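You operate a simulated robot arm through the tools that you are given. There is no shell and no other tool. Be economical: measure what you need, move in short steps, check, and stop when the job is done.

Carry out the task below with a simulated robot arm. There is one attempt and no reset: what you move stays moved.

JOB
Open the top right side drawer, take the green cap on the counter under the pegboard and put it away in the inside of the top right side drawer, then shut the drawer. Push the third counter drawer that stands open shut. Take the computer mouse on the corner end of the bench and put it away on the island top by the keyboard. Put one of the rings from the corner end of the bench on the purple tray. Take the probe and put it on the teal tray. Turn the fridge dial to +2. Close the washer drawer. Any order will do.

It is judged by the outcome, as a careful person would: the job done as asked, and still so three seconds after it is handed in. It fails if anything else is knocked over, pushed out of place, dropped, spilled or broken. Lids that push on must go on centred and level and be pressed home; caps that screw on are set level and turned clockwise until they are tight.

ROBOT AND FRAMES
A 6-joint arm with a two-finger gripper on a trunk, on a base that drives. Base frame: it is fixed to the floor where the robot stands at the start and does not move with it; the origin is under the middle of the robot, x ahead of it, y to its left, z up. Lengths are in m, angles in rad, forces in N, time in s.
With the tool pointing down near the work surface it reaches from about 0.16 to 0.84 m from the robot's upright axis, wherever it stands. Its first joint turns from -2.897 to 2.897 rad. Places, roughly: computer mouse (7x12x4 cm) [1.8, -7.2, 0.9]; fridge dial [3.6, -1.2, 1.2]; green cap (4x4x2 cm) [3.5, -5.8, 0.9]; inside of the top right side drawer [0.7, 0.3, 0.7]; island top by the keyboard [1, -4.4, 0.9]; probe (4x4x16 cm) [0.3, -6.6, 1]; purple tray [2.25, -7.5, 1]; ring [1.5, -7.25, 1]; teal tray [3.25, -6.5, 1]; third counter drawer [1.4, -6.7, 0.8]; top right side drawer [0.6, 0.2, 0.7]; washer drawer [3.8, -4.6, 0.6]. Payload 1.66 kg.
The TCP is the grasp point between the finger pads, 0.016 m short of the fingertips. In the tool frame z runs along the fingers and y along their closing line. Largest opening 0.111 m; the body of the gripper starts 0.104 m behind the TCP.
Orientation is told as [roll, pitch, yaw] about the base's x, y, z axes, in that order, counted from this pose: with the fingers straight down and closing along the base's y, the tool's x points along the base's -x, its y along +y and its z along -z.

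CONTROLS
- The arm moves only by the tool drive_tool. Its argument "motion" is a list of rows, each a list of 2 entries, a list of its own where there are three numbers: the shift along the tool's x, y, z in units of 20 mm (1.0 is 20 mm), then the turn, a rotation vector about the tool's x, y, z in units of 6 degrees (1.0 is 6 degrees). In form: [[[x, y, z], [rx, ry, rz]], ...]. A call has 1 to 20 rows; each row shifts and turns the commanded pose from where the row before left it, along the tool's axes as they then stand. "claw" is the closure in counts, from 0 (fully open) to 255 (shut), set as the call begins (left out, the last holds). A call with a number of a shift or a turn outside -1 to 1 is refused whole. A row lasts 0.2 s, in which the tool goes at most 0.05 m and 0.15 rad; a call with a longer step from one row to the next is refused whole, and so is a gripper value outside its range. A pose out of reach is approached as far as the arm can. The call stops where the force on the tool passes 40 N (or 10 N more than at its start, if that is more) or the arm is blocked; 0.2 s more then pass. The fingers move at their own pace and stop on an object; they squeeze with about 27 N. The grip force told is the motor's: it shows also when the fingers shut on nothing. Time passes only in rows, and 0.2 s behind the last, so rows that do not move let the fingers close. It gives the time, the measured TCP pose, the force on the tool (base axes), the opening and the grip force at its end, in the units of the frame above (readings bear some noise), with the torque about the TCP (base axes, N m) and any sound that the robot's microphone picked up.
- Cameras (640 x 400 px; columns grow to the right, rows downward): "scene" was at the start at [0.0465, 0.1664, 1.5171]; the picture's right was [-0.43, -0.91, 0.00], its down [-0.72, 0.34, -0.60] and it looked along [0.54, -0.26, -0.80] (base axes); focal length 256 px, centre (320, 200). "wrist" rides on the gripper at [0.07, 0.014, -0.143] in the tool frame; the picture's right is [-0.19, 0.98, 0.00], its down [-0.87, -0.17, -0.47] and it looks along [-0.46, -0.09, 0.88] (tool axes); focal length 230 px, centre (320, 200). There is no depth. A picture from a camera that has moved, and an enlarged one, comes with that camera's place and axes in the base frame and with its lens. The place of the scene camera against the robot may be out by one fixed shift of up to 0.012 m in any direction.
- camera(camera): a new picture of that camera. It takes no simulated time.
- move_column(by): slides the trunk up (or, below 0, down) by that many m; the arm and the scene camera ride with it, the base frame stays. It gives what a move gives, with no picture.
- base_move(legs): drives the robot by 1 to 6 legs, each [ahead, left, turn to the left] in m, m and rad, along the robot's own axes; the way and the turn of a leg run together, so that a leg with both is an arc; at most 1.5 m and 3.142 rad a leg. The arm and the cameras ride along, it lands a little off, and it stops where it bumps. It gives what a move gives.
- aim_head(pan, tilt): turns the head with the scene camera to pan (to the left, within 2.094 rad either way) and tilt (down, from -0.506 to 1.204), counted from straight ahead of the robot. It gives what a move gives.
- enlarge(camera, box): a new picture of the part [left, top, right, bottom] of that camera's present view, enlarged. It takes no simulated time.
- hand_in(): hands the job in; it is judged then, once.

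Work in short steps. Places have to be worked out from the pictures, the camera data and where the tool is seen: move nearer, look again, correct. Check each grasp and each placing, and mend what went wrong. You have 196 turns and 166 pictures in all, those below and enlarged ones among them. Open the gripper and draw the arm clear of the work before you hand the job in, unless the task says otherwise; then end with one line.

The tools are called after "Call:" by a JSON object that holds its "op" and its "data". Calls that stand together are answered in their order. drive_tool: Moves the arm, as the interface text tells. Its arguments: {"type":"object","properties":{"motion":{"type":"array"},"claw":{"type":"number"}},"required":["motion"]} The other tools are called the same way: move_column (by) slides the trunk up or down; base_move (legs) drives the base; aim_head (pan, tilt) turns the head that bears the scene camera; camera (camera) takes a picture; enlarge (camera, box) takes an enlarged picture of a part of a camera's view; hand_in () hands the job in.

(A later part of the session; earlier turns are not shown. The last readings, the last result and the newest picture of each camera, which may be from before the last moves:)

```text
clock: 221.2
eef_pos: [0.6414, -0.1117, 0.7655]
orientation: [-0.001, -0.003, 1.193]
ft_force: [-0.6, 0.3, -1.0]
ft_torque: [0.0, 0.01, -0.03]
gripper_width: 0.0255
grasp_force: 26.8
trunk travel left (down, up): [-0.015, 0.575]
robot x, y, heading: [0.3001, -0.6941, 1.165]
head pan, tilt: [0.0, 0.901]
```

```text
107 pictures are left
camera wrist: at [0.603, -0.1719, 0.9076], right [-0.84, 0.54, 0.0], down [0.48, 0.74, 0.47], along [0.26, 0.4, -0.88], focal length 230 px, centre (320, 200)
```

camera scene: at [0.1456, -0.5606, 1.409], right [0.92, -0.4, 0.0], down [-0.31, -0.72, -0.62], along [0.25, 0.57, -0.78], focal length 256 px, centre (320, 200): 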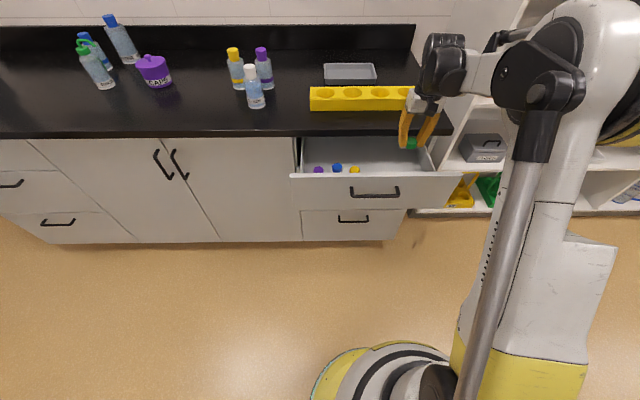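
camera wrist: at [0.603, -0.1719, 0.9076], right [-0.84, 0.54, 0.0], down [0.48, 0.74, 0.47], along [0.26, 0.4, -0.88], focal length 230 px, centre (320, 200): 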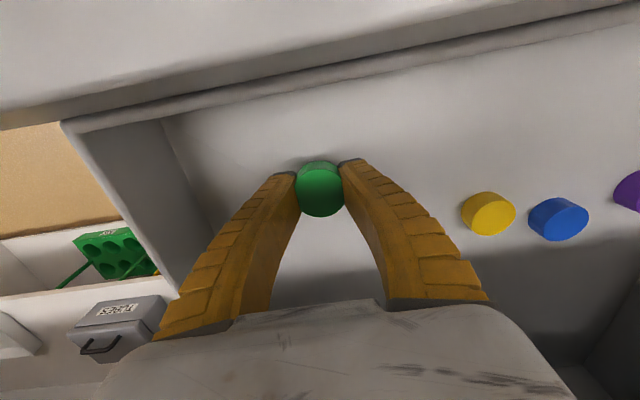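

Call:
{"op": "drive_tool", "data": {"motion": [[[0, 0, 0.2], [0, 0, 0]], [[0, 0, 0.2], [0, 0, 0]]]}}

```text
clock: 221.8
eef_pos: [0.6402, -0.1118, 0.7598]
orientation: [-0.003, -0.002, 1.192]
ft_force: [0.7, -0.4, 0.3]
ft_torque: [0.0, 0.01, -0.01]
gripper_width: 0.0257
grasp_force: 27.3
trunk travel left (down, up): [-0.015, 0.575]
robot x, y, heading: [0.3004, -0.6948, 1.167]
head pan, tilt: [0.0, 0.901]
```

Call:
{"op": "drive_tool", "data": {"motion": [[[0, 0, 0.2], [0, 0, 0]], [[0, 0, 0.2], [0, 0, 0]]]}}

```text
clock: 222.4
eef_pos: [0.6406, -0.1113, 0.7517]
orientation: [-0.003, -0.001, 1.192]
ft_force: [-0.1, -0.4, 0.9]
ft_torque: [0.0, 0.0, 0.04]
gripper_width: 0.0259
grasp_force: 27.2
trunk travel left (down, up): [-0.015, 0.575]
robot x, y, heading: [0.2999, -0.6942, 1.167]
head pan, tilt: [0.0, 0.901]
```

Call:
{"op": "drive_tool", "data": {"motion": [[[0, 0, 0.2], [0, 0, 0]], [[0, 0, 0.2], [0, 0, 0]]]}}

Call:
{"op": "camera", "data": {"camera": "wrist"}}

```text
clock: 223.0
eef_pos: [0.6419, -0.1115, 0.7437]
orientation: [0.0, -0.002, 1.191]
ft_force: [0.4, -0.1, -0.1]
ft_torque: [0.0, -0.01, 0.0]
gripper_width: 0.0257
grasp_force: 26.8
trunk travel left (down, up): [-0.015, 0.575]
robot x, y, heading: [0.299, -0.693, 1.167]
head pan, tilt: [0.0, 0.901]
```

```text
106 pictures are left
camera wrist: at [0.6037, -0.172, 0.8845], right [-0.84, 0.54, 0.0], down [0.48, 0.74, 0.47], along [0.26, 0.4, -0.88], focal length 230 px, centre (320, 200)
```

wrist: 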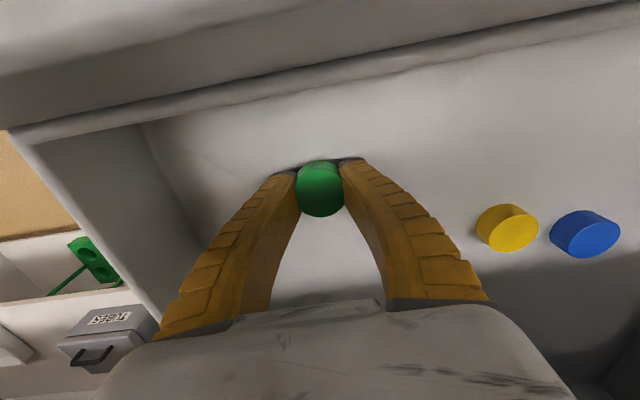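

Call:
{"op": "drive_tool", "data": {"motion": [[[0, 0, 0.2], [0, 0, 0]], [[0, 0, 0.2], [0, 0, 0]]]}}

```text
clock: 223.6
eef_pos: [0.6407, -0.1113, 0.7351]
orientation: [-0.001, -0.002, 1.193]
ft_force: [1.0, 0.5, 4.2]
ft_torque: [-0.02, 0.07, -0.06]
gripper_width: 0.0259
grasp_force: 27.2
trunk travel left (down, up): [-0.015, 0.575]
robot x, y, heading: [0.2995, -0.6935, 1.16]
head pan, tilt: [0.0, 0.901]
```

Contact (4 N). Release and lift.

Call:
{"op": "drive_tool", "data": {"motion": [[[0, 0, 0], [0, 0, 0]], [[0, 0, 0], [0, 0, 0]], [[0, 0, -1], [0, 0, 0]], [[0, 0, -1], [0, 0, 0]], [[0, 0, -1], [0, 0, 0]], [[0, 0, -1], [0, 0, 0]], [[0, 0, -1], [0, 0, 0]], [[0, 0, -1], [0, 0, 0]], [[0, 0, -1], [0, 0, 0]], [[0, 0, -1], [0, 0, 0]], [[0, 0, -1], [0, 0, 0]], [[0, 0, -1], [0, 0, 0]]], "claw": 140}}

Call:
{"op": "camera", "data": {"camera": "wrist"}}

```text
clock: 226.2
eef_pos: [0.6416, -0.1102, 0.9333]
orientation: [-0.002, -0.002, 1.192]
ft_force: [-0.6, -0.5, 0.1]
ft_torque: [0.02, 0.02, -0.02]
gripper_width: 0.0521
grasp_force: 1.6
trunk travel left (down, up): [-0.015, 0.575]
robot x, y, heading: [0.2975, -0.695, 1.164]
head pan, tilt: [0.0, 0.901]
```

```text
105 pictures are left
camera wrist: at [0.6037, -0.1698, 1.0751], right [-0.84, 0.54, 0.0], down [0.48, 0.74, 0.47], along [0.26, 0.4, -0.88], focal length 230 px, centre (320, 200)
```

wrist: 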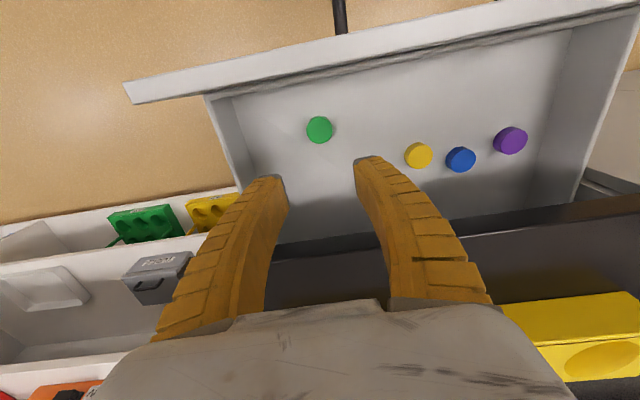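

Cap sits flat in the drawer. Now I back out, close and tilt the gripper, and line up with the drawer panel's centre below the handle.

Call:
{"op": "base_move", "data": {"legs": [[-0.36, 0, 0]]}}

Call:
{"op": "drive_tool", "data": {"motion": [[[0, 1, 0], [0, -1, 0]], [[0, 1, 0], [0, -1, 0]], [[0, 1, 0], [0, -1, 0]], [[0, 1, 0], [0, -1, 0]], [[0, 1, 0], [0, -1, 0]], [[0, 0.8, 0], [0, -1, 0]], [[0, 0, 0], [0, -1, 0]], [[0.7, 0, 0.7], [0, 0, 0]], [[0.7, 0, 0.7], [0, 0, 0]], [[0.7, 0, 0.7], [0, 0, 0]], [[0.7, 0, 0.7], [0, 0, 0]], [[0.7, 0, 0.7], [0, 0, 0]], [[0.7, 0, 0.7], [0, 0, 0]], [[0.7, 0, 0.7], [0, 0, 0]], [[0.7, 0, 0.7], [0, 0, 0]]], "claw": 255}}

Call:
{"op": "camera", "data": {"camera": "scene"}}

Call:
{"op": "camera", "data": {"camera": "wrist"}}

```text
clock: 228.6
eef_pos: [0.4979, -0.449, 0.9334]
orientation: [-0.001, -0.002, 1.189]
ft_force: [-0.9, 0.0, -0.1]
ft_torque: [0.02, 0.01, 0.0]
gripper_width: 0.0524
grasp_force: 1.6
trunk travel left (down, up): [-0.015, 0.575]
robot x, y, heading: [0.1542, -1.0324, 1.159]
head pan, tilt: [0.0, 0.901]
```

```text
clock: 231.8
eef_pos: [0.3894, -0.4113, 0.7756]
orientation: [0.0, -0.736, 1.189]
ft_force: [-0.2, -0.6, 0.2]
ft_torque: [0.01, -0.03, -0.01]
gripper_width: 0.0002
grasp_force: 26.6
trunk travel left (down, up): [-0.015, 0.575]
robot x, y, heading: [0.1527, -1.0322, 1.161]
head pan, tilt: [0.0, 0.901]
```

```text
104 pictures are left
camera scene: at [0.0, -0.8978, 1.4089], right [0.92, -0.4, 0.0], down [-0.31, -0.72, -0.62], along [0.25, 0.57, -0.78], focal length 256 px, centre (320, 200)
```

scene: 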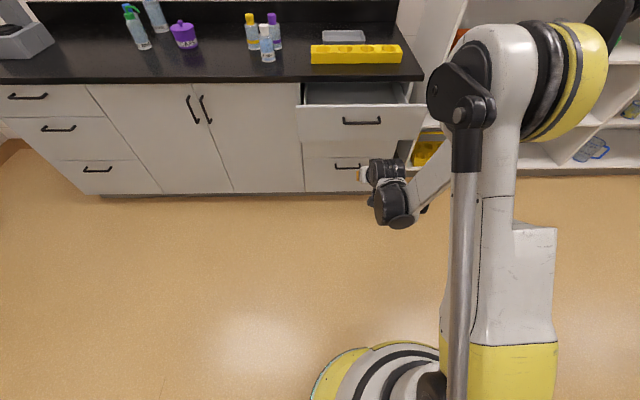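

```text
103 pictures are left
camera wrist: at [0.3225, -0.5439, 0.8332], right [-0.86, 0.5, 0.13], down [0.28, 0.24, 0.93], along [0.43, 0.83, -0.34], focal length 230 px, centre (320, 200)
```

wrist: 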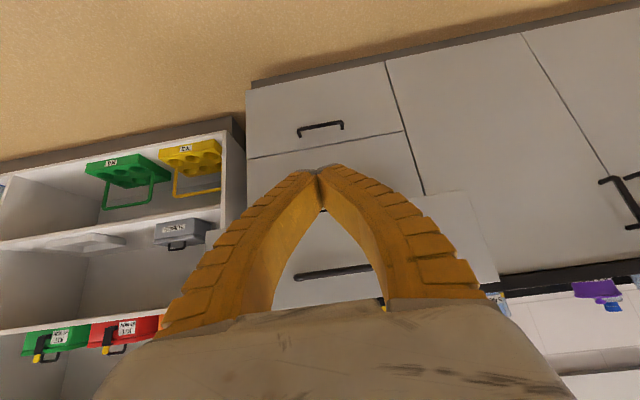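

Lined up (u≈-0.28, z≈0.77 below handle). I push by driving ahead until the force stop.

Call:
{"op": "base_move", "data": {"legs": [[0.28, 0, 0]]}}

Call:
{"op": "base_move", "data": {"legs": [[0.3, 0, 0]]}}

Call:
{"op": "camera", "data": {"camera": "scene"}}

```text
clock: 233.7
eef_pos: [0.4993, -0.1531, 0.7743]
orientation: [-0.001, -0.735, 1.192]
ft_force: [0.3, 0.5, 0.6]
ft_torque: [0.04, 0.0, 0.0]
gripper_width: 0.0001
grasp_force: 27.3
trunk travel left (down, up): [-0.015, 0.575]
robot x, y, heading: [0.2649, -0.7732, 1.165]
head pan, tilt: [0.0, 0.901]
```

```text
clock: 235.3
eef_pos: [0.5726, 0.0125, 0.7736]
orientation: [-0.001, -0.717, 1.186]
ft_force: [-0.3, -0.8, -1.2]
ft_torque: [0.06, 0.0, -0.02]
gripper_width: 0.0
grasp_force: 27.1
trunk travel left (down, up): [-0.015, 0.575]
robot x, y, heading: [0.3387, -0.6004, 1.163]
head pan, tilt: [0.0, 0.901]
stopped in leg 1: the force on the tool passed its limit at 138 N (the readings are from after the stop); the commanded pose is now the measured one
```

```text
102 pictures are left
camera scene: at [0.1858, -0.4678, 1.4092], right [0.92, -0.4, 0.0], down [-0.31, -0.72, -0.62], along [0.25, 0.57, -0.78], focal length 256 px, centre (320, 200)
```

scene: 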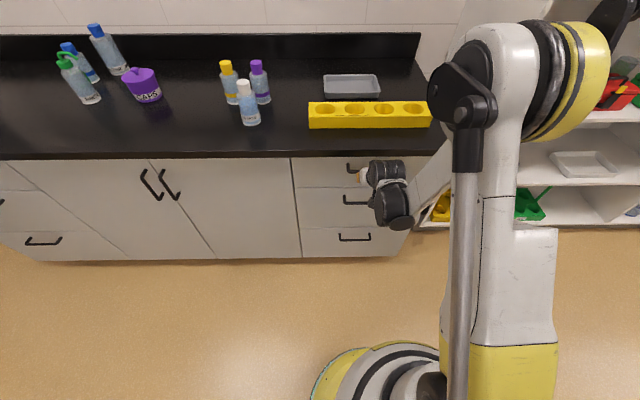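

Call:
{"op": "base_move", "data": {"legs": [[-0.4, 0, 0]]}}

Call:
{"op": "enlarge", "data": {"camera": "scene", "box": [240, 60, 440, 200]}}

Call:
{"op": "camera", "data": {"camera": "wrist"}}

```text
clock: 237.8
eef_pos: [0.4141, -0.3581, 0.7734]
orientation: [0.005, -0.717, 1.182]
ft_force: [0.3, 0.5, 0.0]
ft_torque: [-0.01, 0.0, -0.01]
gripper_width: 0.0002
grasp_force: 27.0
trunk travel left (down, up): [-0.015, 0.575]
robot x, y, heading: [0.1768, -0.9714, 1.157]
head pan, tilt: [0.0, 0.901]
```

```text
2.86 times, centred on (340, 130) of scene
camera zoom: at [0.0256, -0.8367, 1.4089], right [0.92, -0.4, 0.0], down [-0.31, -0.72, -0.62], along [0.25, 0.57, -0.78], focal length 731 px, centre (263, 400)
```

zoom: 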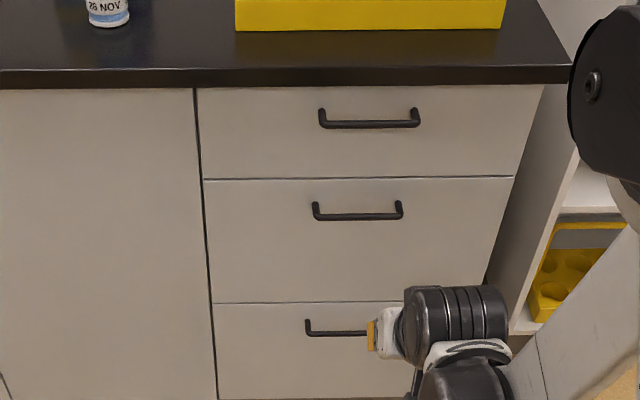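

```text
100 pictures are left
camera wrist: at [0.3469, -0.4886, 0.8331], right [-0.86, 0.5, 0.13], down [0.28, 0.25, 0.92], along [0.43, 0.83, -0.36], focal length 230 px, centre (320, 200)
```

wrist: 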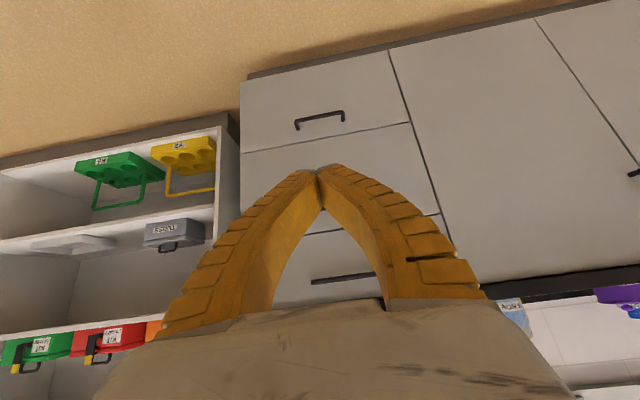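

Drawer is flush shut. I straighten and raise the tool, turn round, and head along the island's left side to the far bench.

Call:
{"op": "move_column", "data": {"by": 0.25}}

Call:
{"op": "drive_tool", "data": {"motion": [[[0, 0, 0], [0, 1, 0]], [[0, 0, 0], [0, 1, 0]], [[0, 0, 0], [0, 1, 0]], [[0, 0, 0], [0, 1, 0]], [[0, 0, 0], [0, 1, 0]], [[0, 0, -1], [0, 1, 0]], [[0, 0, -1], [0, 0.85, 0]], [[0, -1, -1], [0, 0, 0]], [[0, -1, -1], [0, 0, 0]], [[0, -1, -1], [0, 0, 0]], [[0, -1, -1], [0, 0, 0]], [[0, -1, -1], [0, 0, 0]]], "claw": 0}}

Call:
{"op": "base_move", "data": {"legs": [[0, 0, -3.14], [1.5, 0, 0], [1.0, 0, 0]]}}

Call:
{"op": "aim_head", "data": {"pan": 0.3, "tilt": 0.35}}

Call:
{"op": "camera", "data": {"camera": "scene"}}

```text
clock: 240.3
eef_pos: [0.4159, -0.3569, 1.0225]
orientation: [0.001, -0.717, 1.183]
ft_force: [-0.7, -0.2, 0.1]
ft_torque: [0.0, 0.03, 0.01]
gripper_width: 0.0
grasp_force: 27.2
trunk travel left (down, up): [-0.265, 0.325]
robot x, y, heading: [0.1743, -0.9739, 1.161]
head pan, tilt: [0.0, 0.901]
```

```text
clock: 242.9
eef_pos: [0.5083, -0.4013, 1.1587]
orientation: [0.002, -0.003, 1.183]
ft_force: [-0.1, -1.1, -0.3]
ft_torque: [0.02, 0.03, 0.0]
gripper_width: 0.1108
grasp_force: 0.1
trunk travel left (down, up): [-0.265, 0.325]
robot x, y, heading: [0.176, -0.9725, 1.163]
head pan, tilt: [0.0, 0.901]
```

```text
clock: 262.6
eef_pos: [-1.3002, -3.7574, 1.1576]
orientation: [-0.002, 0.0, -2.028]
ft_force: [-0.2, 0.3, 0.2]
ft_torque: [-0.01, -0.05, -0.03]
gripper_width: 0.111
grasp_force: 0.1
trunk travel left (down, up): [-0.265, 0.325]
robot x, y, heading: [-0.9293, -3.2092, -2.06]
head pan, tilt: [0.0, 0.901]
```

```text
clock: 263.6
eef_pos: [-1.2996, -3.7584, 1.1579]
orientation: [-0.001, 0.001, -2.028]
ft_force: [0.1, 0.9, 0.3]
ft_torque: [0.02, 0.01, 0.01]
gripper_width: 0.111
grasp_force: 0.0
trunk travel left (down, up): [-0.265, 0.325]
robot x, y, heading: [-0.9312, -3.2123, -2.05]
head pan, tilt: [0.3, 0.351]
```

```text
99 pictures are left
camera scene: at [-0.7716, -3.3653, 1.7064], right [-0.98, 0.18, 0.0], down [0.06, 0.34, -0.94], along [-0.17, -0.92, -0.34], focal length 256 px, centre (320, 200)
```

scene: 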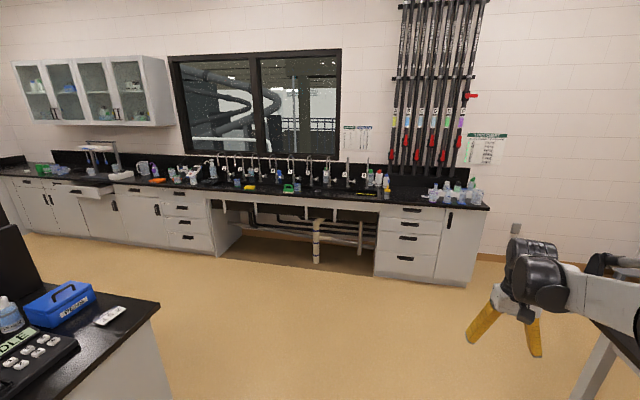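

I align and drive to the far aisle between island end (v≈4.36) and far bench, facing the bench.

Call:
{"op": "base_move", "data": {"legs": [[0, 0, 0.08], [1.5, 0, 0], [0, 1.5, 0], [0, 1.0, 0]]}}

Call:
{"op": "aim_head", "data": {"pan": 0.0, "tilt": 0.5}}

Call:
{"op": "camera", "data": {"camera": "scene"}}

Call:
{"op": "aim_head", "data": {"pan": 0.9, "tilt": 0.5}}

Call:
{"op": "camera", "data": {"camera": "scene"}}

```text
clock: 283.5
eef_pos: [0.5363, -6.136, 1.1581]
orientation: [0.0, 0.001, -1.963]
ft_force: [0.2, 1.4, 0.4]
ft_torque: [-0.02, -0.01, -0.01]
gripper_width: 0.1109
grasp_force: 0.0
trunk travel left (down, up): [-0.265, 0.325]
robot x, y, heading: [0.8714, -5.5678, -1.989]
head pan, tilt: [0.3, 0.351]
```

```text
clock: 284.3
eef_pos: [0.5361, -6.1349, 1.1583]
orientation: [0.0, -0.002, -1.963]
ft_force: [-0.3, 0.3, -0.6]
ft_torque: [0.02, 0.0, -0.01]
gripper_width: 0.1106
grasp_force: 0.1
trunk travel left (down, up): [-0.265, 0.325]
robot x, y, heading: [0.8707, -5.5707, -1.992]
head pan, tilt: [0.0, 0.499]
```

```text
98 pictures are left
camera scene: at [1.0131, -5.7013, 1.6928], right [-0.91, 0.41, 0.0], down [0.19, 0.44, -0.88], along [-0.36, -0.8, -0.48], focal length 256 px, centre (320, 200)
```

scene: 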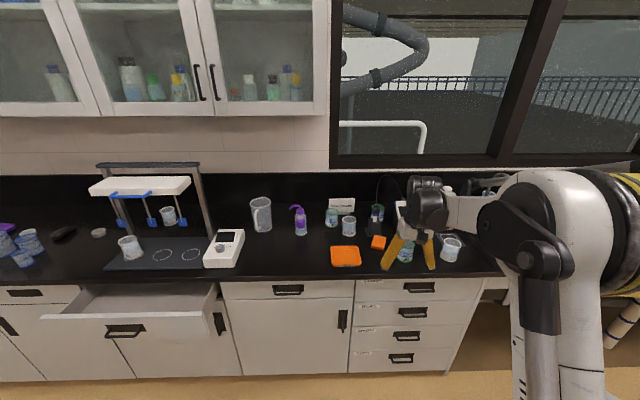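

```text
clock: 285.5
eef_pos: [0.5365, -6.1352, 1.158]
orientation: [0.001, 0.0, -1.964]
ft_force: [0.2, -0.9, 0.1]
ft_torque: [0.03, 0.01, 0.02]
gripper_width: 0.1109
grasp_force: 0.1
trunk travel left (down, up): [-0.265, 0.325]
robot x, y, heading: [0.8689, -5.5703, -1.986]
head pan, tilt: [0.901, 0.499]
```

```text
97 pictures are left
camera scene: at [1.0921, -5.6987, 1.6928], right [-0.89, -0.46, 0.0], down [-0.22, 0.42, -0.88], along [0.41, -0.78, -0.48], focal length 256 px, centre (320, 200)
```

scene: 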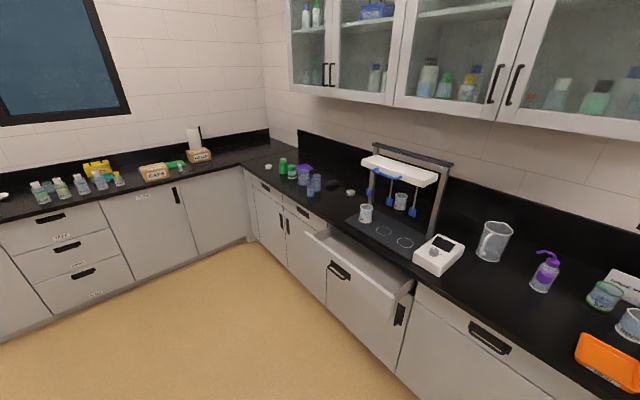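

I zoom to identify the probe, mouse, rings and trays.

Call:
{"op": "enlarge", "data": {"camera": "scene", "box": [240, 130, 430, 250]}}

Call:
{"op": "enlarge", "data": {"camera": "scene", "box": [20, 120, 240, 230]}}

Call:
{"op": "aim_head", "data": {"pan": 0.0, "tilt": 0.5}}

Call:
{"op": "enlarge", "data": {"camera": "scene", "box": [240, 160, 500, 290]}}

```text
3.33 times, centred on (335, 190) of scene
camera zoom: at [1.0921, -5.6987, 1.6928], right [-0.89, -0.46, 0.0], down [-0.22, 0.42, -0.88], along [0.41, -0.78, -0.48], focal length 852 px, centre (270, 233)
```

zoom: 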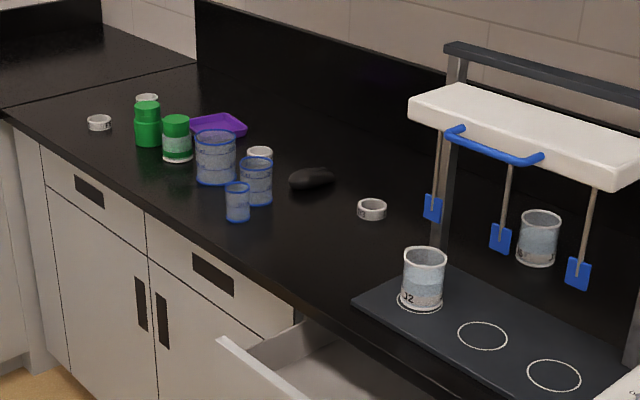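

```text
2.91 times, centred on (130, 175) of scene
camera zoom: at [1.0921, -5.6987, 1.6928], right [-0.89, -0.46, 0.0], down [-0.22, 0.42, -0.88], along [0.41, -0.78, -0.48], focal length 744 px, centre (873, 273)
```

zoom: 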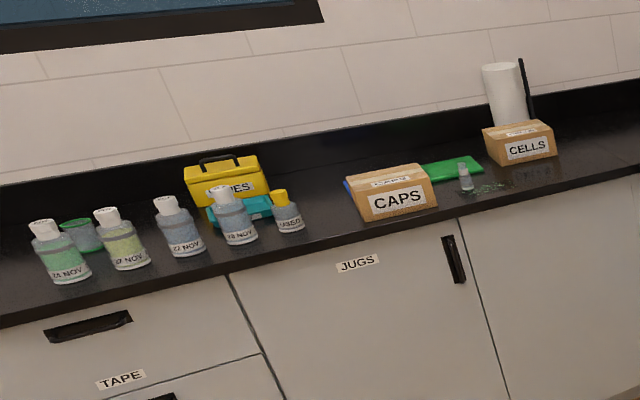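

```text
clock: 286.7
eef_pos: [0.5357, -6.1355, 1.1591]
orientation: [0.0, 0.001, -1.963]
ft_force: [0.1, 0.2, 0.7]
ft_torque: [0.01, 0.03, 0.04]
gripper_width: 0.1109
grasp_force: 0.1
trunk travel left (down, up): [-0.265, 0.325]
robot x, y, heading: [0.87, -5.5691, -1.992]
head pan, tilt: [0.0, 0.499]
```

```text
2.46 times, centred on (370, 225) of scene
camera zoom: at [1.0131, -5.7012, 1.6928], right [-0.91, 0.41, 0.0], down [0.19, 0.44, -0.88], along [-0.36, -0.8, -0.48], focal length 629 px, centre (197, 138)
```

zoom: 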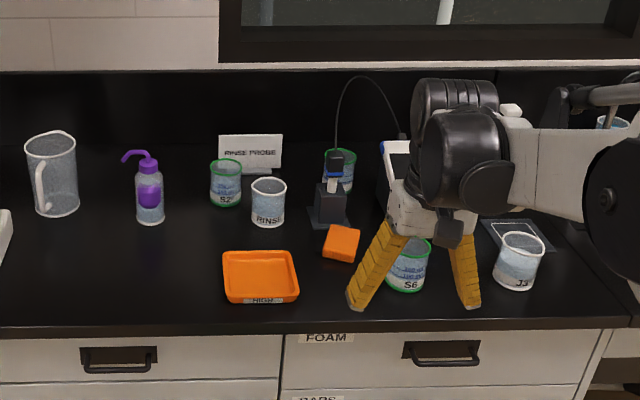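

Probe stands in a holder at the "RINSE PROBE" spot; mouse, rings and trays are identified. First I shut the third counter drawer: shift left, lower and tilt the closed gripper.

Call:
{"op": "base_move", "data": {"legs": [[0, 0, 0.015], [-0.2, 0, 0], [0, 0.97, 0]]}}

Call:
{"op": "move_column", "data": {"by": -0.25}}

Call:
{"op": "drive_tool", "data": {"motion": [[[0, 0, 0], [0, -1, 0]], [[0, 0, 0], [0, -1, 0]], [[0, 0, 0], [0, -1, 0]], [[0, 0, 0], [0, -1, 0]], [[0, 0, 0], [0, -1, 0]], [[0, 0, 0], [0, -1, 0]], [[0, 0, 0], [0, -1, 0]], [[0.7, 0, 0.7], [0, 0, 0]], [[0.7, 0, 0.7], [0, 0, 0]], [[0.7, 0, 0.7], [0, 0, 0]], [[0.7, 0, 0.7], [0, 0, 0]], [[0.7, 0, 0.7], [0, 0, 0]], [[0.7, 0, 0.7], [0, 0, 0]], [[0.7, 0, 0.7], [0, 0, 0]]], "claw": 255}}

Call:
{"op": "camera", "data": {"camera": "scene"}}

Call:
{"op": "camera", "data": {"camera": "wrist"}}

```text
clock: 293.4
eef_pos: [1.5393, -6.3331, 1.1586]
orientation: [0.0, -0.001, -1.928]
ft_force: [1.3, 0.1, -0.5]
ft_torque: [-0.03, 0.01, 0.03]
gripper_width: 0.1109
grasp_force: 0.0
trunk travel left (down, up): [-0.265, 0.325]
robot x, y, heading: [1.8534, -5.7524, -1.954]
head pan, tilt: [0.0, 0.499]
```

```text
clock: 295.9
eef_pos: [1.539, -6.3334, 0.9088]
orientation: [0.001, -0.003, -1.929]
ft_force: [-0.3, 0.1, 0.1]
ft_torque: [0.0, -0.03, 0.02]
gripper_width: 0.1108
grasp_force: 0.0
trunk travel left (down, up): [-0.015, 0.575]
robot x, y, heading: [1.8546, -5.7545, -1.956]
head pan, tilt: [0.0, 0.499]
```

```text
clock: 298.9
eef_pos: [1.543, -6.3248, 0.7717]
orientation: [0.001, -0.737, -1.928]
ft_force: [-0.5, 0.4, -0.3]
ft_torque: [0.01, 0.04, 0.02]
gripper_width: 0.0002
grasp_force: 26.9
trunk travel left (down, up): [-0.015, 0.575]
robot x, y, heading: [1.8504, -5.7525, -1.955]
head pan, tilt: [0.0, 0.499]
```

```text
93 pictures are left
camera scene: at [2.0012, -5.8821, 1.4427], right [-0.93, 0.37, 0.0], down [0.18, 0.44, -0.88], along [-0.33, -0.81, -0.48], focal length 256 px, centre (320, 200)
```

scene: 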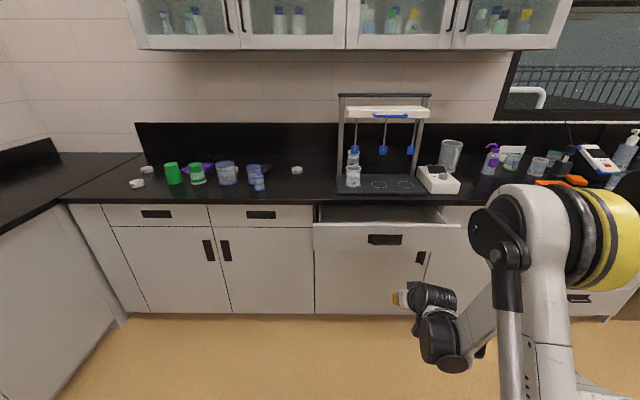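

```text
92 pictures are left
camera wrist: at [1.608, -6.1929, 0.8294], right [0.87, -0.48, 0.13], down [-0.27, -0.25, 0.93], along [-0.41, -0.84, -0.34], focal length 230 px, centre (320, 200)
```

wrist: 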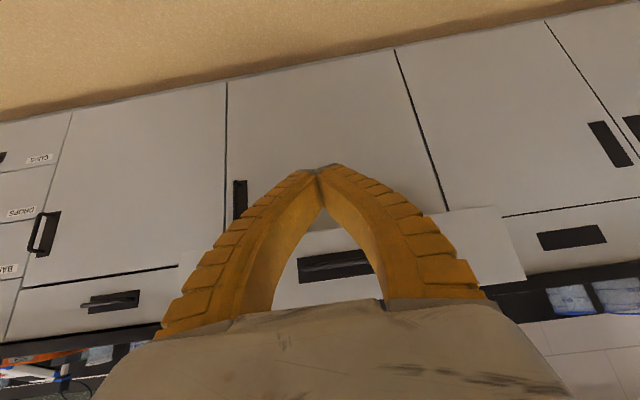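

Call:
{"op": "enlarge", "data": {"camera": "scene", "box": [300, 170, 480, 320]}}

```text
2.67 times, centred on (390, 245) of scene
camera zoom: at [2.0012, -5.8821, 1.4427], right [-0.93, 0.37, 0.0], down [0.18, 0.44, -0.88], along [-0.33, -0.81, -0.48], focal length 682 px, centre (133, 80)
```

zoom: 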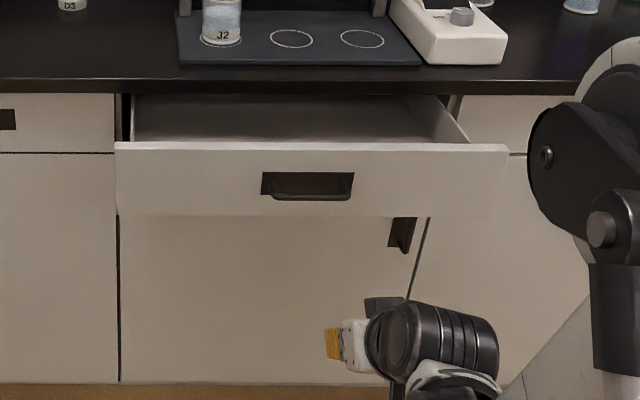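

Panel spans z≈0.725–0.86 with a handle bar at 0.76–0.81 centred at u≈3.075. I'll push beside the handle (9 cm to the left) at tip z≈0.78.

Call:
{"op": "drive_tool", "data": {"motion": [[[-0.6, 0.9, -0.7], [0, 0, 0]], [[0, 0.9, 0], [0, 0, 0]], [[0, 0.9, 0], [0, 0, 0]], [[0, 0.9, 0], [0, 0, 0]], [[0, 0.9, 0], [0, 0, 0]]]}}

Call:
{"op": "base_move", "data": {"legs": [[0.22, 0, 0]]}}

Call:
{"op": "enlarge", "data": {"camera": "scene", "box": [240, 160, 480, 340]}}

```text
clock: 300.1
eef_pos: [1.6251, -6.3575, 0.7877]
orientation: [0.002, -0.734, -1.929]
ft_force: [0.6, 0.1, 0.0]
ft_torque: [0.01, 0.02, 0.0]
gripper_width: 0.0001
grasp_force: 26.6
trunk travel left (down, up): [-0.015, 0.575]
robot x, y, heading: [1.8534, -5.7524, -1.95]
head pan, tilt: [0.0, 0.499]
```

```text
clock: 301.8
eef_pos: [1.5414, -6.5571, 0.788]
orientation: [0.001, -0.734, -1.934]
ft_force: [-0.1, 1.0, -0.3]
ft_torque: [-0.02, 0.01, 0.03]
gripper_width: 0.0
grasp_force: 26.9
trunk travel left (down, up): [-0.015, 0.575]
robot x, y, heading: [1.7695, -5.9494, -1.956]
head pan, tilt: [0.0, 0.499]
```

```text
2.22 times, centred on (360, 250) of scene
camera zoom: at [1.9195, -6.0827, 1.4427], right [-0.93, 0.38, 0.0], down [0.18, 0.44, -0.88], along [-0.33, -0.81, -0.48], focal length 568 px, centre (231, 89)
```

zoom: 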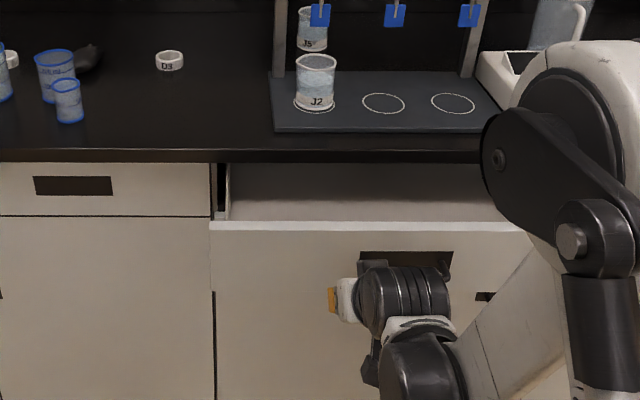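

Call:
{"op": "base_move", "data": {"legs": [[0.35, 0, 0]]}}

Call:
{"op": "base_move", "data": {"legs": [[-0.3, 0, 0]]}}

Call:
{"op": "enlarge", "data": {"camera": "scene", "box": [220, 150, 480, 310]}}

```text
clock: 303.5
eef_pos: [1.4608, -6.7642, 0.7872]
orientation: [0.002, -0.721, -1.93]
ft_force: [4.6, 9.8, 7.3]
ft_torque: [-0.11, 0.13, -0.14]
gripper_width: 0.006
grasp_force: 28.2
trunk travel left (down, up): [-0.015, 0.575]
robot x, y, heading: [1.6838, -6.1651, -1.957]
head pan, tilt: [0.0, 0.499]
stopped in leg 1: the force on the tool passed its limit at 100 N (the readings are from after the stop); the commanded pose is now the measured one
```

```text
clock: 305.6
eef_pos: [1.5754, -6.4833, 0.787]
orientation: [0.001, -0.721, -1.925]
ft_force: [-0.2, 0.2, 0.5]
ft_torque: [-0.02, -0.02, 0.02]
gripper_width: 0.0001
grasp_force: 29.1
trunk travel left (down, up): [-0.015, 0.575]
robot x, y, heading: [1.796, -5.8848, -1.95]
head pan, tilt: [0.0, 0.499]
```

```text
2.46 times, centred on (350, 230) of scene
camera zoom: at [1.9479, -6.0103, 1.4428], right [-0.93, 0.37, 0.0], down [0.18, 0.44, -0.88], along [-0.32, -0.82, -0.48], focal length 629 px, centre (246, 126)
```

zoom: 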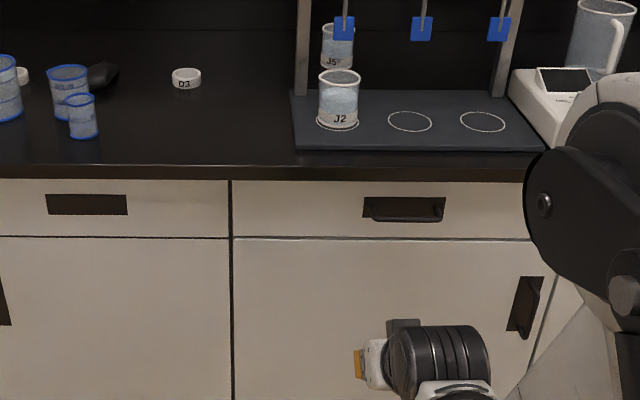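

Third drawer is shut flush. Next the ring: raise, straighten the tool, and drive closer to the corner end.

Call:
{"op": "move_column", "data": {"by": 0.25}}

Call:
{"op": "drive_tool", "data": {"motion": [[[0, 0, 0], [0, 1, 0]], [[0, 0, 0], [0, 1, 0]], [[0, 0, 0], [0, 1, 0]], [[0, 0, 0], [0, 1, 0]], [[0, 0, 0], [0, 1, 0]], [[0, 0, -1], [0, 1, 0]], [[0, 0, -1], [0, 0.88, 0]], [[0, 0, -1], [0, 0, 0]], [[0, 0, -1], [0, 0, 0]], [[0, 0, -1], [0, 0, 0]], [[0, 0, -1], [0, 0, 0]], [[0, 0, -1], [0, 0, 0]]], "claw": 0}}

Call:
{"op": "base_move", "data": {"legs": [[0, 0.3, 0], [0.42, 0, 0]]}}

Call:
{"op": "aim_head", "data": {"pan": 0.1, "tilt": 0.7}}

Call:
{"op": "camera", "data": {"camera": "scene"}}

Call:
{"op": "camera", "data": {"camera": "wrist"}}

```text
clock: 308.2
eef_pos: [1.5759, -6.4837, 1.0358]
orientation: [0.002, -0.717, -1.925]
ft_force: [-0.7, -0.9, -0.1]
ft_torque: [-0.01, -0.02, 0.01]
gripper_width: 0.0
grasp_force: 28.6
trunk travel left (down, up): [-0.265, 0.325]
robot x, y, heading: [1.7967, -5.8821, -1.947]
head pan, tilt: [0.0, 0.499]
```

```text
clock: 310.8
eef_pos: [1.5765, -6.4796, 1.1769]
orientation: [0.003, 0.0, -1.924]
ft_force: [0.3, 0.1, -0.1]
ft_torque: [0.02, 0.01, -0.01]
gripper_width: 0.1108
grasp_force: 0.1
trunk travel left (down, up): [-0.265, 0.325]
robot x, y, heading: [1.796, -5.8816, -1.949]
head pan, tilt: [0.0, 0.499]
```

```text
clock: 315.0
eef_pos: [1.6961, -6.9751, 1.1759]
orientation: [0.0, 0.003, -1.935]
ft_force: [0.8, -1.2, -0.7]
ft_torque: [0.05, -0.03, -0.01]
gripper_width: 0.1109
grasp_force: 0.1
trunk travel left (down, up): [-0.265, 0.325]
robot x, y, heading: [1.9183, -6.3781, -1.958]
head pan, tilt: [0.0, 0.499]
```

```text
clock: 315.8
eef_pos: [1.6992, -6.976, 1.1754]
orientation: [0.001, 0.001, -1.932]
ft_force: [0.6, -0.4, -0.6]
ft_torque: [0.03, 0.01, 0.02]
gripper_width: 0.1106
grasp_force: 0.0
trunk travel left (down, up): [-0.265, 0.325]
robot x, y, heading: [1.9234, -6.381, -1.956]
head pan, tilt: [0.099, 0.7]
```

```text
88 pictures are left
camera scene: at [2.0832, -6.507, 1.6751], right [-0.96, 0.28, 0.0], down [0.18, 0.62, -0.77], along [-0.22, -0.73, -0.64], focal length 256 px, centre (320, 200)
```

scene: 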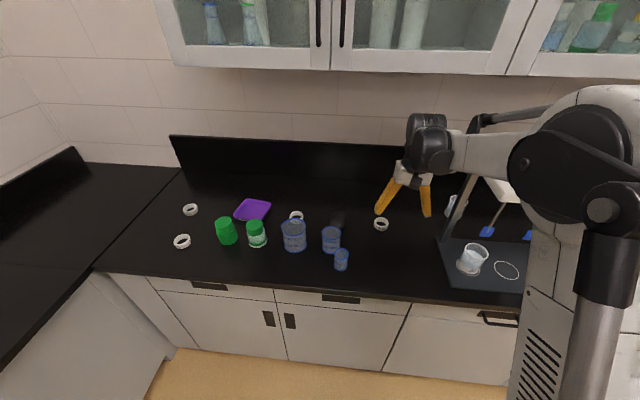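

```text
87 pictures are left
camera wrist: at [1.7355, -6.9151, 1.3175], right [0.85, -0.52, 0.0], down [-0.46, -0.75, 0.47], along [-0.25, -0.4, -0.88], focal length 230 px, centre (320, 200)
```

wrist: 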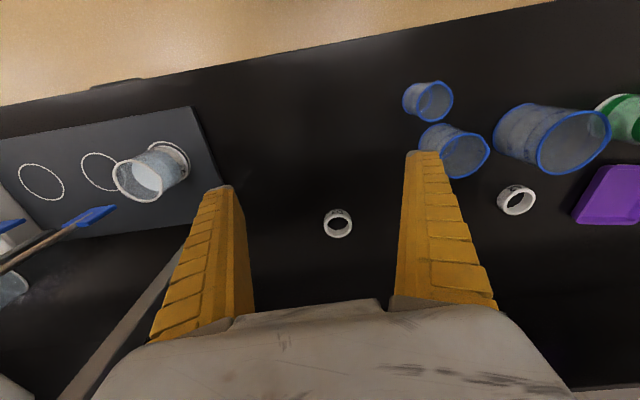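

Ring D3 at ≈(1.626,-7.161); purple tray, other ring, mouse seen. To keep the forearm away from the jar tester I shift the base left and slightly ahead, then move above the ring.

Call:
{"op": "base_move", "data": {"legs": [[0, 0.2, 0], [0.08, 0, 0]]}}

Call:
{"op": "camera", "data": {"camera": "wrist"}}

```text
clock: 318.0
eef_pos: [1.8541, -7.1267, 1.1747]
orientation: [0.001, 0.0, -1.927]
ft_force: [0.3, -0.6, -0.4]
ft_torque: [0.04, -0.02, -0.01]
gripper_width: 0.111
grasp_force: 0.0
trunk travel left (down, up): [-0.265, 0.325]
robot x, y, heading: [2.0791, -6.5323, -1.956]
head pan, tilt: [0.099, 0.7]
```

```text
86 pictures are left
camera wrist: at [1.8917, -7.0663, 1.3168], right [0.85, -0.52, 0.0], down [-0.46, -0.75, 0.47], along [-0.24, -0.4, -0.88], focal length 230 px, centre (320, 200)
```

wrist: 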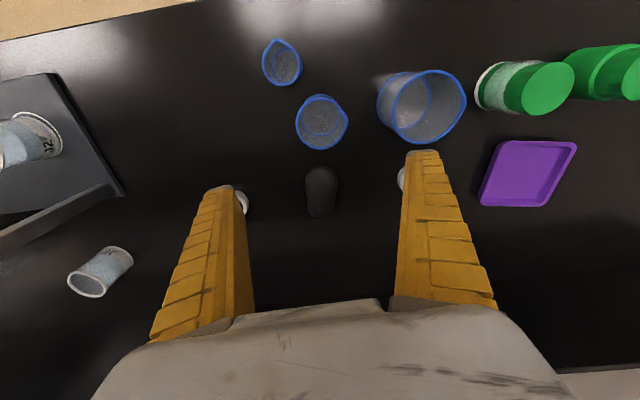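

Mouse, tray and rings are all in reach. I move over ring D3.

Call:
{"op": "drive_tool", "data": {"motion": [[[-0.5, -1, 0], [0, 0, 0]], [[-0.5, -1, 0], [0, 0, 0]], [[-0.5, -1, 0], [0, 0, 0]], [[-0.5, -1, 0], [0, 0, 0]], [[-0.5, -1, 0], [0, 0, 0]], [[-0.5, -1, 0], [0, 0, 0]], [[-0.5, -1, 0], [0, 0, 0]], [[-0.5, -1, 0], [0, 0, 0]], [[-0.5, -1, 0], [0, 0, 0]], [[-0.5, -1, 0], [0, 0, 0]]], "claw": 60}}

Call:
{"op": "camera", "data": {"camera": "wrist"}}

Call:
{"op": "camera", "data": {"camera": "scene"}}

```text
clock: 320.2
eef_pos: [1.6327, -7.1493, 1.1733]
orientation: [0.002, 0.001, -1.927]
ft_force: [0.8, 0.8, 0.5]
ft_torque: [0.0, 0.0, 0.02]
gripper_width: 0.0862
grasp_force: 0.8
trunk travel left (down, up): [-0.265, 0.325]
robot x, y, heading: [2.0814, -6.5328, -1.951]
head pan, tilt: [0.099, 0.7]
```

```text
85 pictures are left
camera wrist: at [1.6701, -7.0898, 1.3159], right [0.85, -0.52, 0.0], down [-0.46, -0.75, 0.47], along [-0.24, -0.4, -0.88], focal length 230 px, centre (320, 200)
```

wrist: 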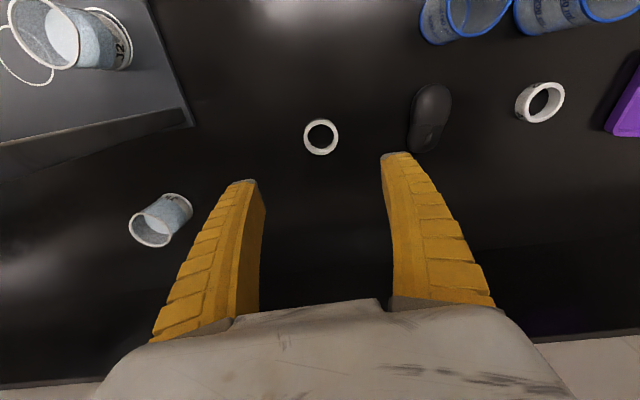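

```text
84 pictures are left
camera scene: at [2.2374, -6.6555, 1.6751], right [-0.96, 0.28, 0.0], down [0.18, 0.62, -0.76], along [-0.21, -0.73, -0.64], focal length 256 px, centre (320, 200)
```

scene: 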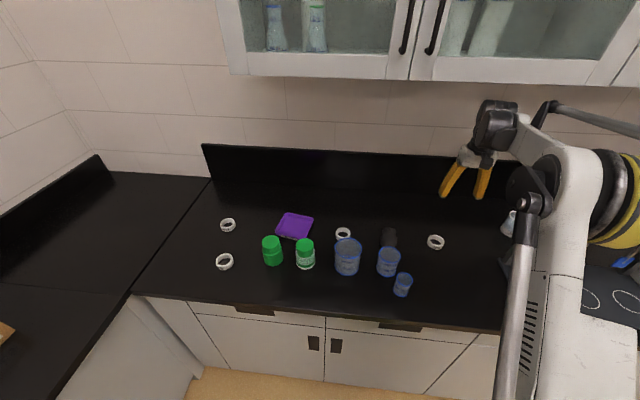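

Call:
{"op": "drive_tool", "data": {"motion": [[[-0.45, 0, 1], [0, 0, 0]], [[-0.45, 0, 1], [0, 0, 0]], [[0, 0, 1], [0, 0, 0]], [[0, 0, 1], [0, 0, 0]], [[0, 0, 1], [0, 0, 0]], [[0, 0, 1], [0, 0, 0]], [[0, 0, 1], [0, 0, 0]], [[0, 0, 1], [0, 0, 0]], [[0, 0, 1], [0, 0, 0]], [[0, 0, 1], [0, 0, 0]]]}}

Call:
{"op": "camera", "data": {"camera": "wrist"}}

```text
clock: 322.4
eef_pos: [1.6252, -7.1654, 0.9725]
orientation: [0.004, 0.0, -1.927]
ft_force: [-0.2, 0.5, 0.4]
ft_torque: [-0.01, -0.01, 0.0]
gripper_width: 0.0863
grasp_force: 0.7
trunk travel left (down, up): [-0.265, 0.325]
robot x, y, heading: [2.0797, -6.53, -1.949]
head pan, tilt: [0.099, 0.7]
```

```text
83 pictures are left
camera wrist: at [1.6621, -7.1049, 1.1146], right [0.85, -0.52, 0.0], down [-0.46, -0.75, 0.47], along [-0.24, -0.4, -0.88], focal length 230 px, centre (320, 200)
```

wrist: 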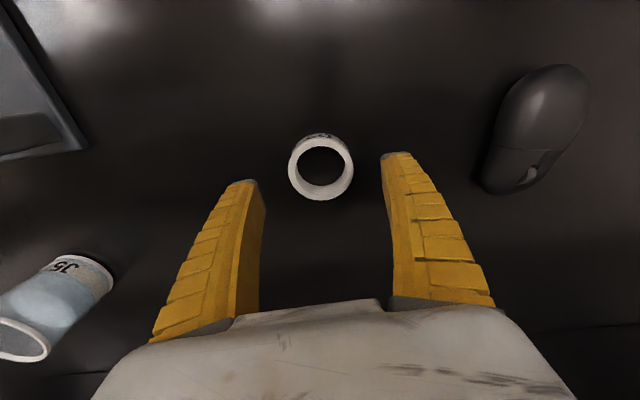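

Call:
{"op": "drive_tool", "data": {"motion": [[[0, 0, 1], [0, 0, 0]], [[0, 0, 1], [0, 0, 0]], [[0, 0, 0.65], [0, 0, 0]]]}}

Call:
{"op": "drive_tool", "data": {"motion": [[[0, 0, 0], [0, 0, 0]], [[0, 0, 0], [0, 0, 0]], [[0, 0, 0], [0, 0, 0]]], "claw": 255}}

Call:
{"op": "drive_tool", "data": {"motion": [[[0, 0, -1], [0, 0, 0]], [[0, 0, -1], [0, 0, 0]], [[0, 0, -1], [0, 0, 0]], [[0, 0, -1], [0, 0, 0]], [[0, 0, -1], [0, 0, 0]], [[0, 0, -1], [0, 0, 0]], [[0, 0, -1], [0, 0, 0]], [[0, 0, -1], [0, 0, 0]], [[0, 0, -1], [0, 0, 0]], [[0, 0, -1], [0, 0, 0]]]}}

Call:
{"op": "camera", "data": {"camera": "wrist"}}

```text
clock: 323.2
eef_pos: [1.6273, -7.1655, 0.9232]
orientation: [0.002, 0.001, -1.925]
ft_force: [0.4, 0.0, 0.0]
ft_torque: [0.02, -0.01, 0.0]
gripper_width: 0.086
grasp_force: 0.7
trunk travel left (down, up): [-0.265, 0.325]
robot x, y, heading: [2.0752, -6.5296, -1.949]
head pan, tilt: [0.099, 0.7]
```

```text
clock: 324.0
eef_pos: [1.6272, -7.165, 0.9232]
orientation: [0.001, 0.0, -1.927]
ft_force: [-1.8, -0.7, 3.4]
ft_torque: [0.07, 0.06, -0.02]
gripper_width: 0.0517
grasp_force: 27.3
trunk travel left (down, up): [-0.265, 0.325]
robot x, y, heading: [2.0784, -6.5294, -1.949]
head pan, tilt: [0.099, 0.7]
```

```text
clock: 326.2
eef_pos: [1.6286, -7.1672, 1.1222]
orientation: [0.0, 0.0, -1.927]
ft_force: [-0.1, -0.3, 0.7]
ft_torque: [0.01, -0.03, -0.02]
gripper_width: 0.0511
grasp_force: 27.3
trunk travel left (down, up): [-0.265, 0.325]
robot x, y, heading: [2.0759, -6.5294, -1.947]
head pan, tilt: [0.099, 0.7]
```

```text
82 pictures are left
camera wrist: at [1.6647, -7.1071, 1.2639], right [0.85, -0.52, 0.0], down [-0.46, -0.75, 0.47], along [-0.24, -0.4, -0.88], focal length 230 px, centre (320, 200)
```

wrist: 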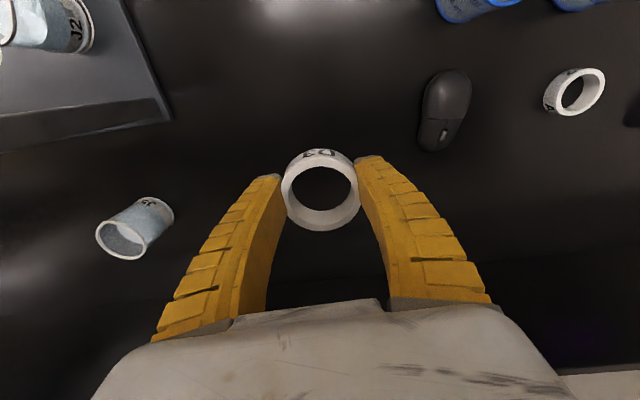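

Ring held (51 mm). Tray at ≈(2.144,-7.41). I shift the base left 0.3 m and view.

Call:
{"op": "base_move", "data": {"legs": [[0, 0.3, 0]]}}

Call:
{"op": "drive_tool", "data": {"motion": [[[0, 1, 0], [0, 0, 0]], [[0, 1, 0], [0, 0, 0]], [[0, 1, 0], [0, 0, 0]], [[0, 1, 0], [0, 0, 0]], [[0, 1, 0], [0, 0, 0]], [[0, 1, 0], [0, 0, 0]], [[0, 1, 0], [0, 0, 0]], [[0, 1, 0], [0, 0, 0]], [[0, 1, 0], [0, 0, 0]], [[0, 1, 0], [0, 0, 0]], [[0, 1, 0], [0, 0, 0]], [[0, 1, 0], [0, 0, 0]]]}}

Call:
{"op": "camera", "data": {"camera": "wrist"}}

```text
clock: 328.3
eef_pos: [1.9079, -7.2799, 1.1227]
orientation: [0.001, 0.001, -1.928]
ft_force: [-0.1, -0.2, -0.4]
ft_torque: [0.01, 0.03, 0.02]
gripper_width: 0.0508
grasp_force: 26.8
trunk travel left (down, up): [-0.265, 0.325]
robot x, y, heading: [2.3556, -6.6445, -1.95]
head pan, tilt: [0.099, 0.7]
```

```text
clock: 330.9
eef_pos: [2.1337, -7.3639, 1.1206]
orientation: [0.001, -0.001, -1.929]
ft_force: [-0.1, -0.2, -0.1]
ft_torque: [0.0, 0.01, -0.01]
gripper_width: 0.0508
grasp_force: 27.2
trunk travel left (down, up): [-0.265, 0.325]
robot x, y, heading: [2.3605, -6.6429, -1.952]
head pan, tilt: [0.099, 0.7]
```

```text
81 pictures are left
camera wrist: at [2.1699, -7.3043, 1.2623], right [0.85, -0.52, 0.0], down [-0.46, -0.75, 0.47], along [-0.24, -0.4, -0.88], focal length 230 px, centre (320, 200)
```

wrist: 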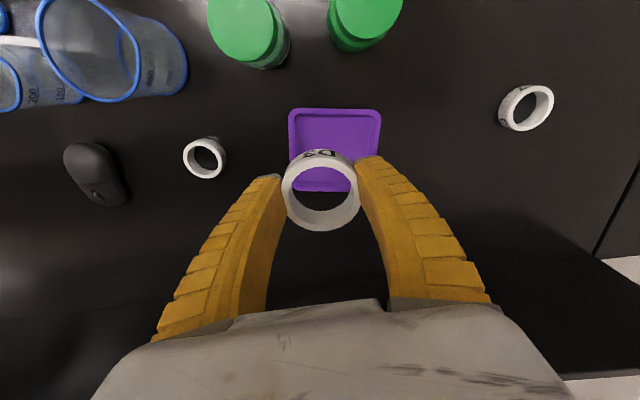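

Tray centre ≈(2.139,-7.403). I align and lower.

Call:
{"op": "drive_tool", "data": {"motion": [[[-0.87, 0.45, 0], [0, 0, 0]], [[-0.87, 0.45, 0], [0, 0, 0]], [[0, 0, 1], [0, 0, 0]], [[0, 0, 1], [0, 0, 0]], [[0, 0, 1], [0, 0, 0]], [[0, 0, 1], [0, 0, 0]], [[0, 0, 1], [0, 0, 0]]]}}

Call:
{"op": "camera", "data": {"camera": "wrist"}}

```text
clock: 332.5
eef_pos: [2.136, -7.403, 1.0233]
orientation: [0.003, 0.0, -1.929]
ft_force: [-0.7, -0.2, -1.3]
ft_torque: [0.02, 0.01, -0.01]
gripper_width: 0.0507
grasp_force: 27.0
trunk travel left (down, up): [-0.265, 0.325]
robot x, y, heading: [2.3591, -6.6398, -1.958]
head pan, tilt: [0.099, 0.7]
```

```text
80 pictures are left
camera wrist: at [2.1738, -7.3424, 1.165], right [0.85, -0.52, 0.0], down [-0.46, -0.75, 0.47], along [-0.24, -0.4, -0.88], focal length 230 px, centre (320, 200)
```

wrist: 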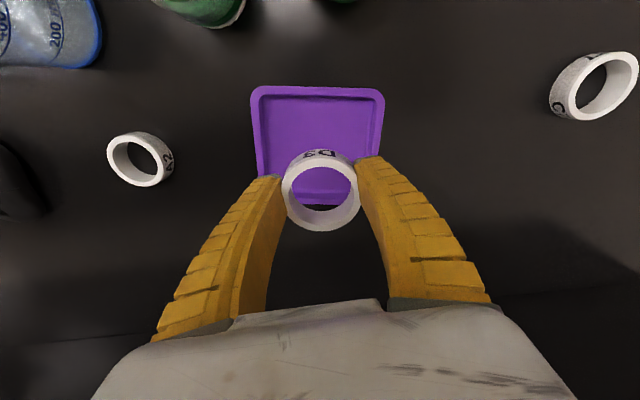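

Call:
{"op": "drive_tool", "data": {"motion": [[[0, 0, 1], [0, 0, 0]], [[0, 0, 1], [0, 0, 0]], [[0, 0, 1], [0, 0, 0]], [[0, 0, 1], [0, 0, 0]], [[0, 0, 0.3], [0, 0, 0]], [[0, 0, 0.2], [0, 0, 0]]]}}

Call:
{"op": "camera", "data": {"camera": "wrist"}}

```text
clock: 333.9
eef_pos: [2.1364, -7.4026, 0.9327]
orientation: [0.001, -0.001, -1.928]
ft_force: [0.0, 0.3, -0.6]
ft_torque: [-0.02, -0.01, -0.02]
gripper_width: 0.0505
grasp_force: 26.8
trunk travel left (down, up): [-0.265, 0.325]
robot x, y, heading: [2.3607, -6.6398, -1.952]
head pan, tilt: [0.099, 0.7]
```

```text
79 pictures are left
camera wrist: at [2.1735, -7.3422, 1.0743], right [0.85, -0.52, 0.0], down [-0.46, -0.75, 0.47], along [-0.24, -0.4, -0.88], focal length 230 px, centre (320, 200)
```

wrist: 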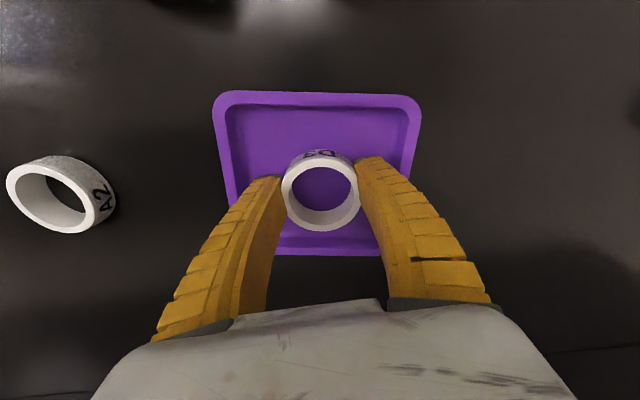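

Nearly down; a little more until contact, then release slightly (fingers stay inside the tray).

Call:
{"op": "drive_tool", "data": {"motion": [[[0, 0, 0.15], [0, 0, 0]], [[0, 0, 0.15], [0, 0, 0]]]}}

```text
clock: 334.5
eef_pos: [2.1371, -7.4027, 0.9275]
orientation: [0.001, -0.002, -1.928]
ft_force: [-2.1, -4.3, 18.9]
ft_torque: [-0.14, 0.08, 0.06]
gripper_width: 0.0525
grasp_force: 26.8
trunk travel left (down, up): [-0.265, 0.325]
robot x, y, heading: [2.3597, -6.6442, -1.952]
head pan, tilt: [0.099, 0.7]
```

Call:
{"op": "drive_tool", "data": {"motion": [[[0, 0, -0.1], [0, 0, 0]], [[0, 0, 0], [0, 0, 0]], [[0, 0, -0.5], [0, 0, 0]], [[0, 0, -1], [0, 0, 0]], [[0, 0, -1], [0, 0, 0]], [[0, 0, -1], [0, 0, 0]], [[0, 0, -1], [0, 0, 0]], [[0, 0, -1], [0, 0, 0]], [[0, 0, -1], [0, 0, 0]], [[0, 0, -1], [0, 0, 0]], [[0, 0, -1], [0, 0, 0]], [[0, 0, -1], [0, 0, 0]]], "claw": 100}}

Call:
{"op": "camera", "data": {"camera": "wrist"}}

```text
clock: 337.1
eef_pos: [2.1364, -7.4023, 1.1183]
orientation: [0.001, 0.001, -1.928]
ft_force: [0.3, -0.2, -0.4]
ft_torque: [0.03, -0.04, -0.04]
gripper_width: 0.0692
grasp_force: 1.1
trunk travel left (down, up): [-0.265, 0.325]
robot x, y, heading: [2.3581, -6.6426, -1.949]
head pan, tilt: [0.099, 0.7]
```

```text
78 pictures are left
camera wrist: at [2.1726, -7.3417, 1.2601], right [0.85, -0.52, 0.0], down [-0.46, -0.75, 0.47], along [-0.24, -0.4, -0.88], focal length 230 px, centre (320, 200)
```

wrist: 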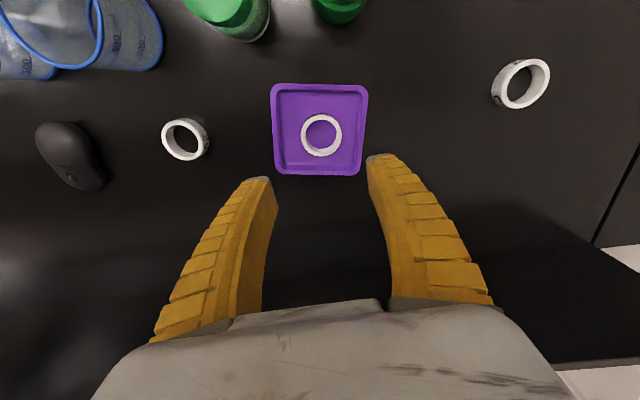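

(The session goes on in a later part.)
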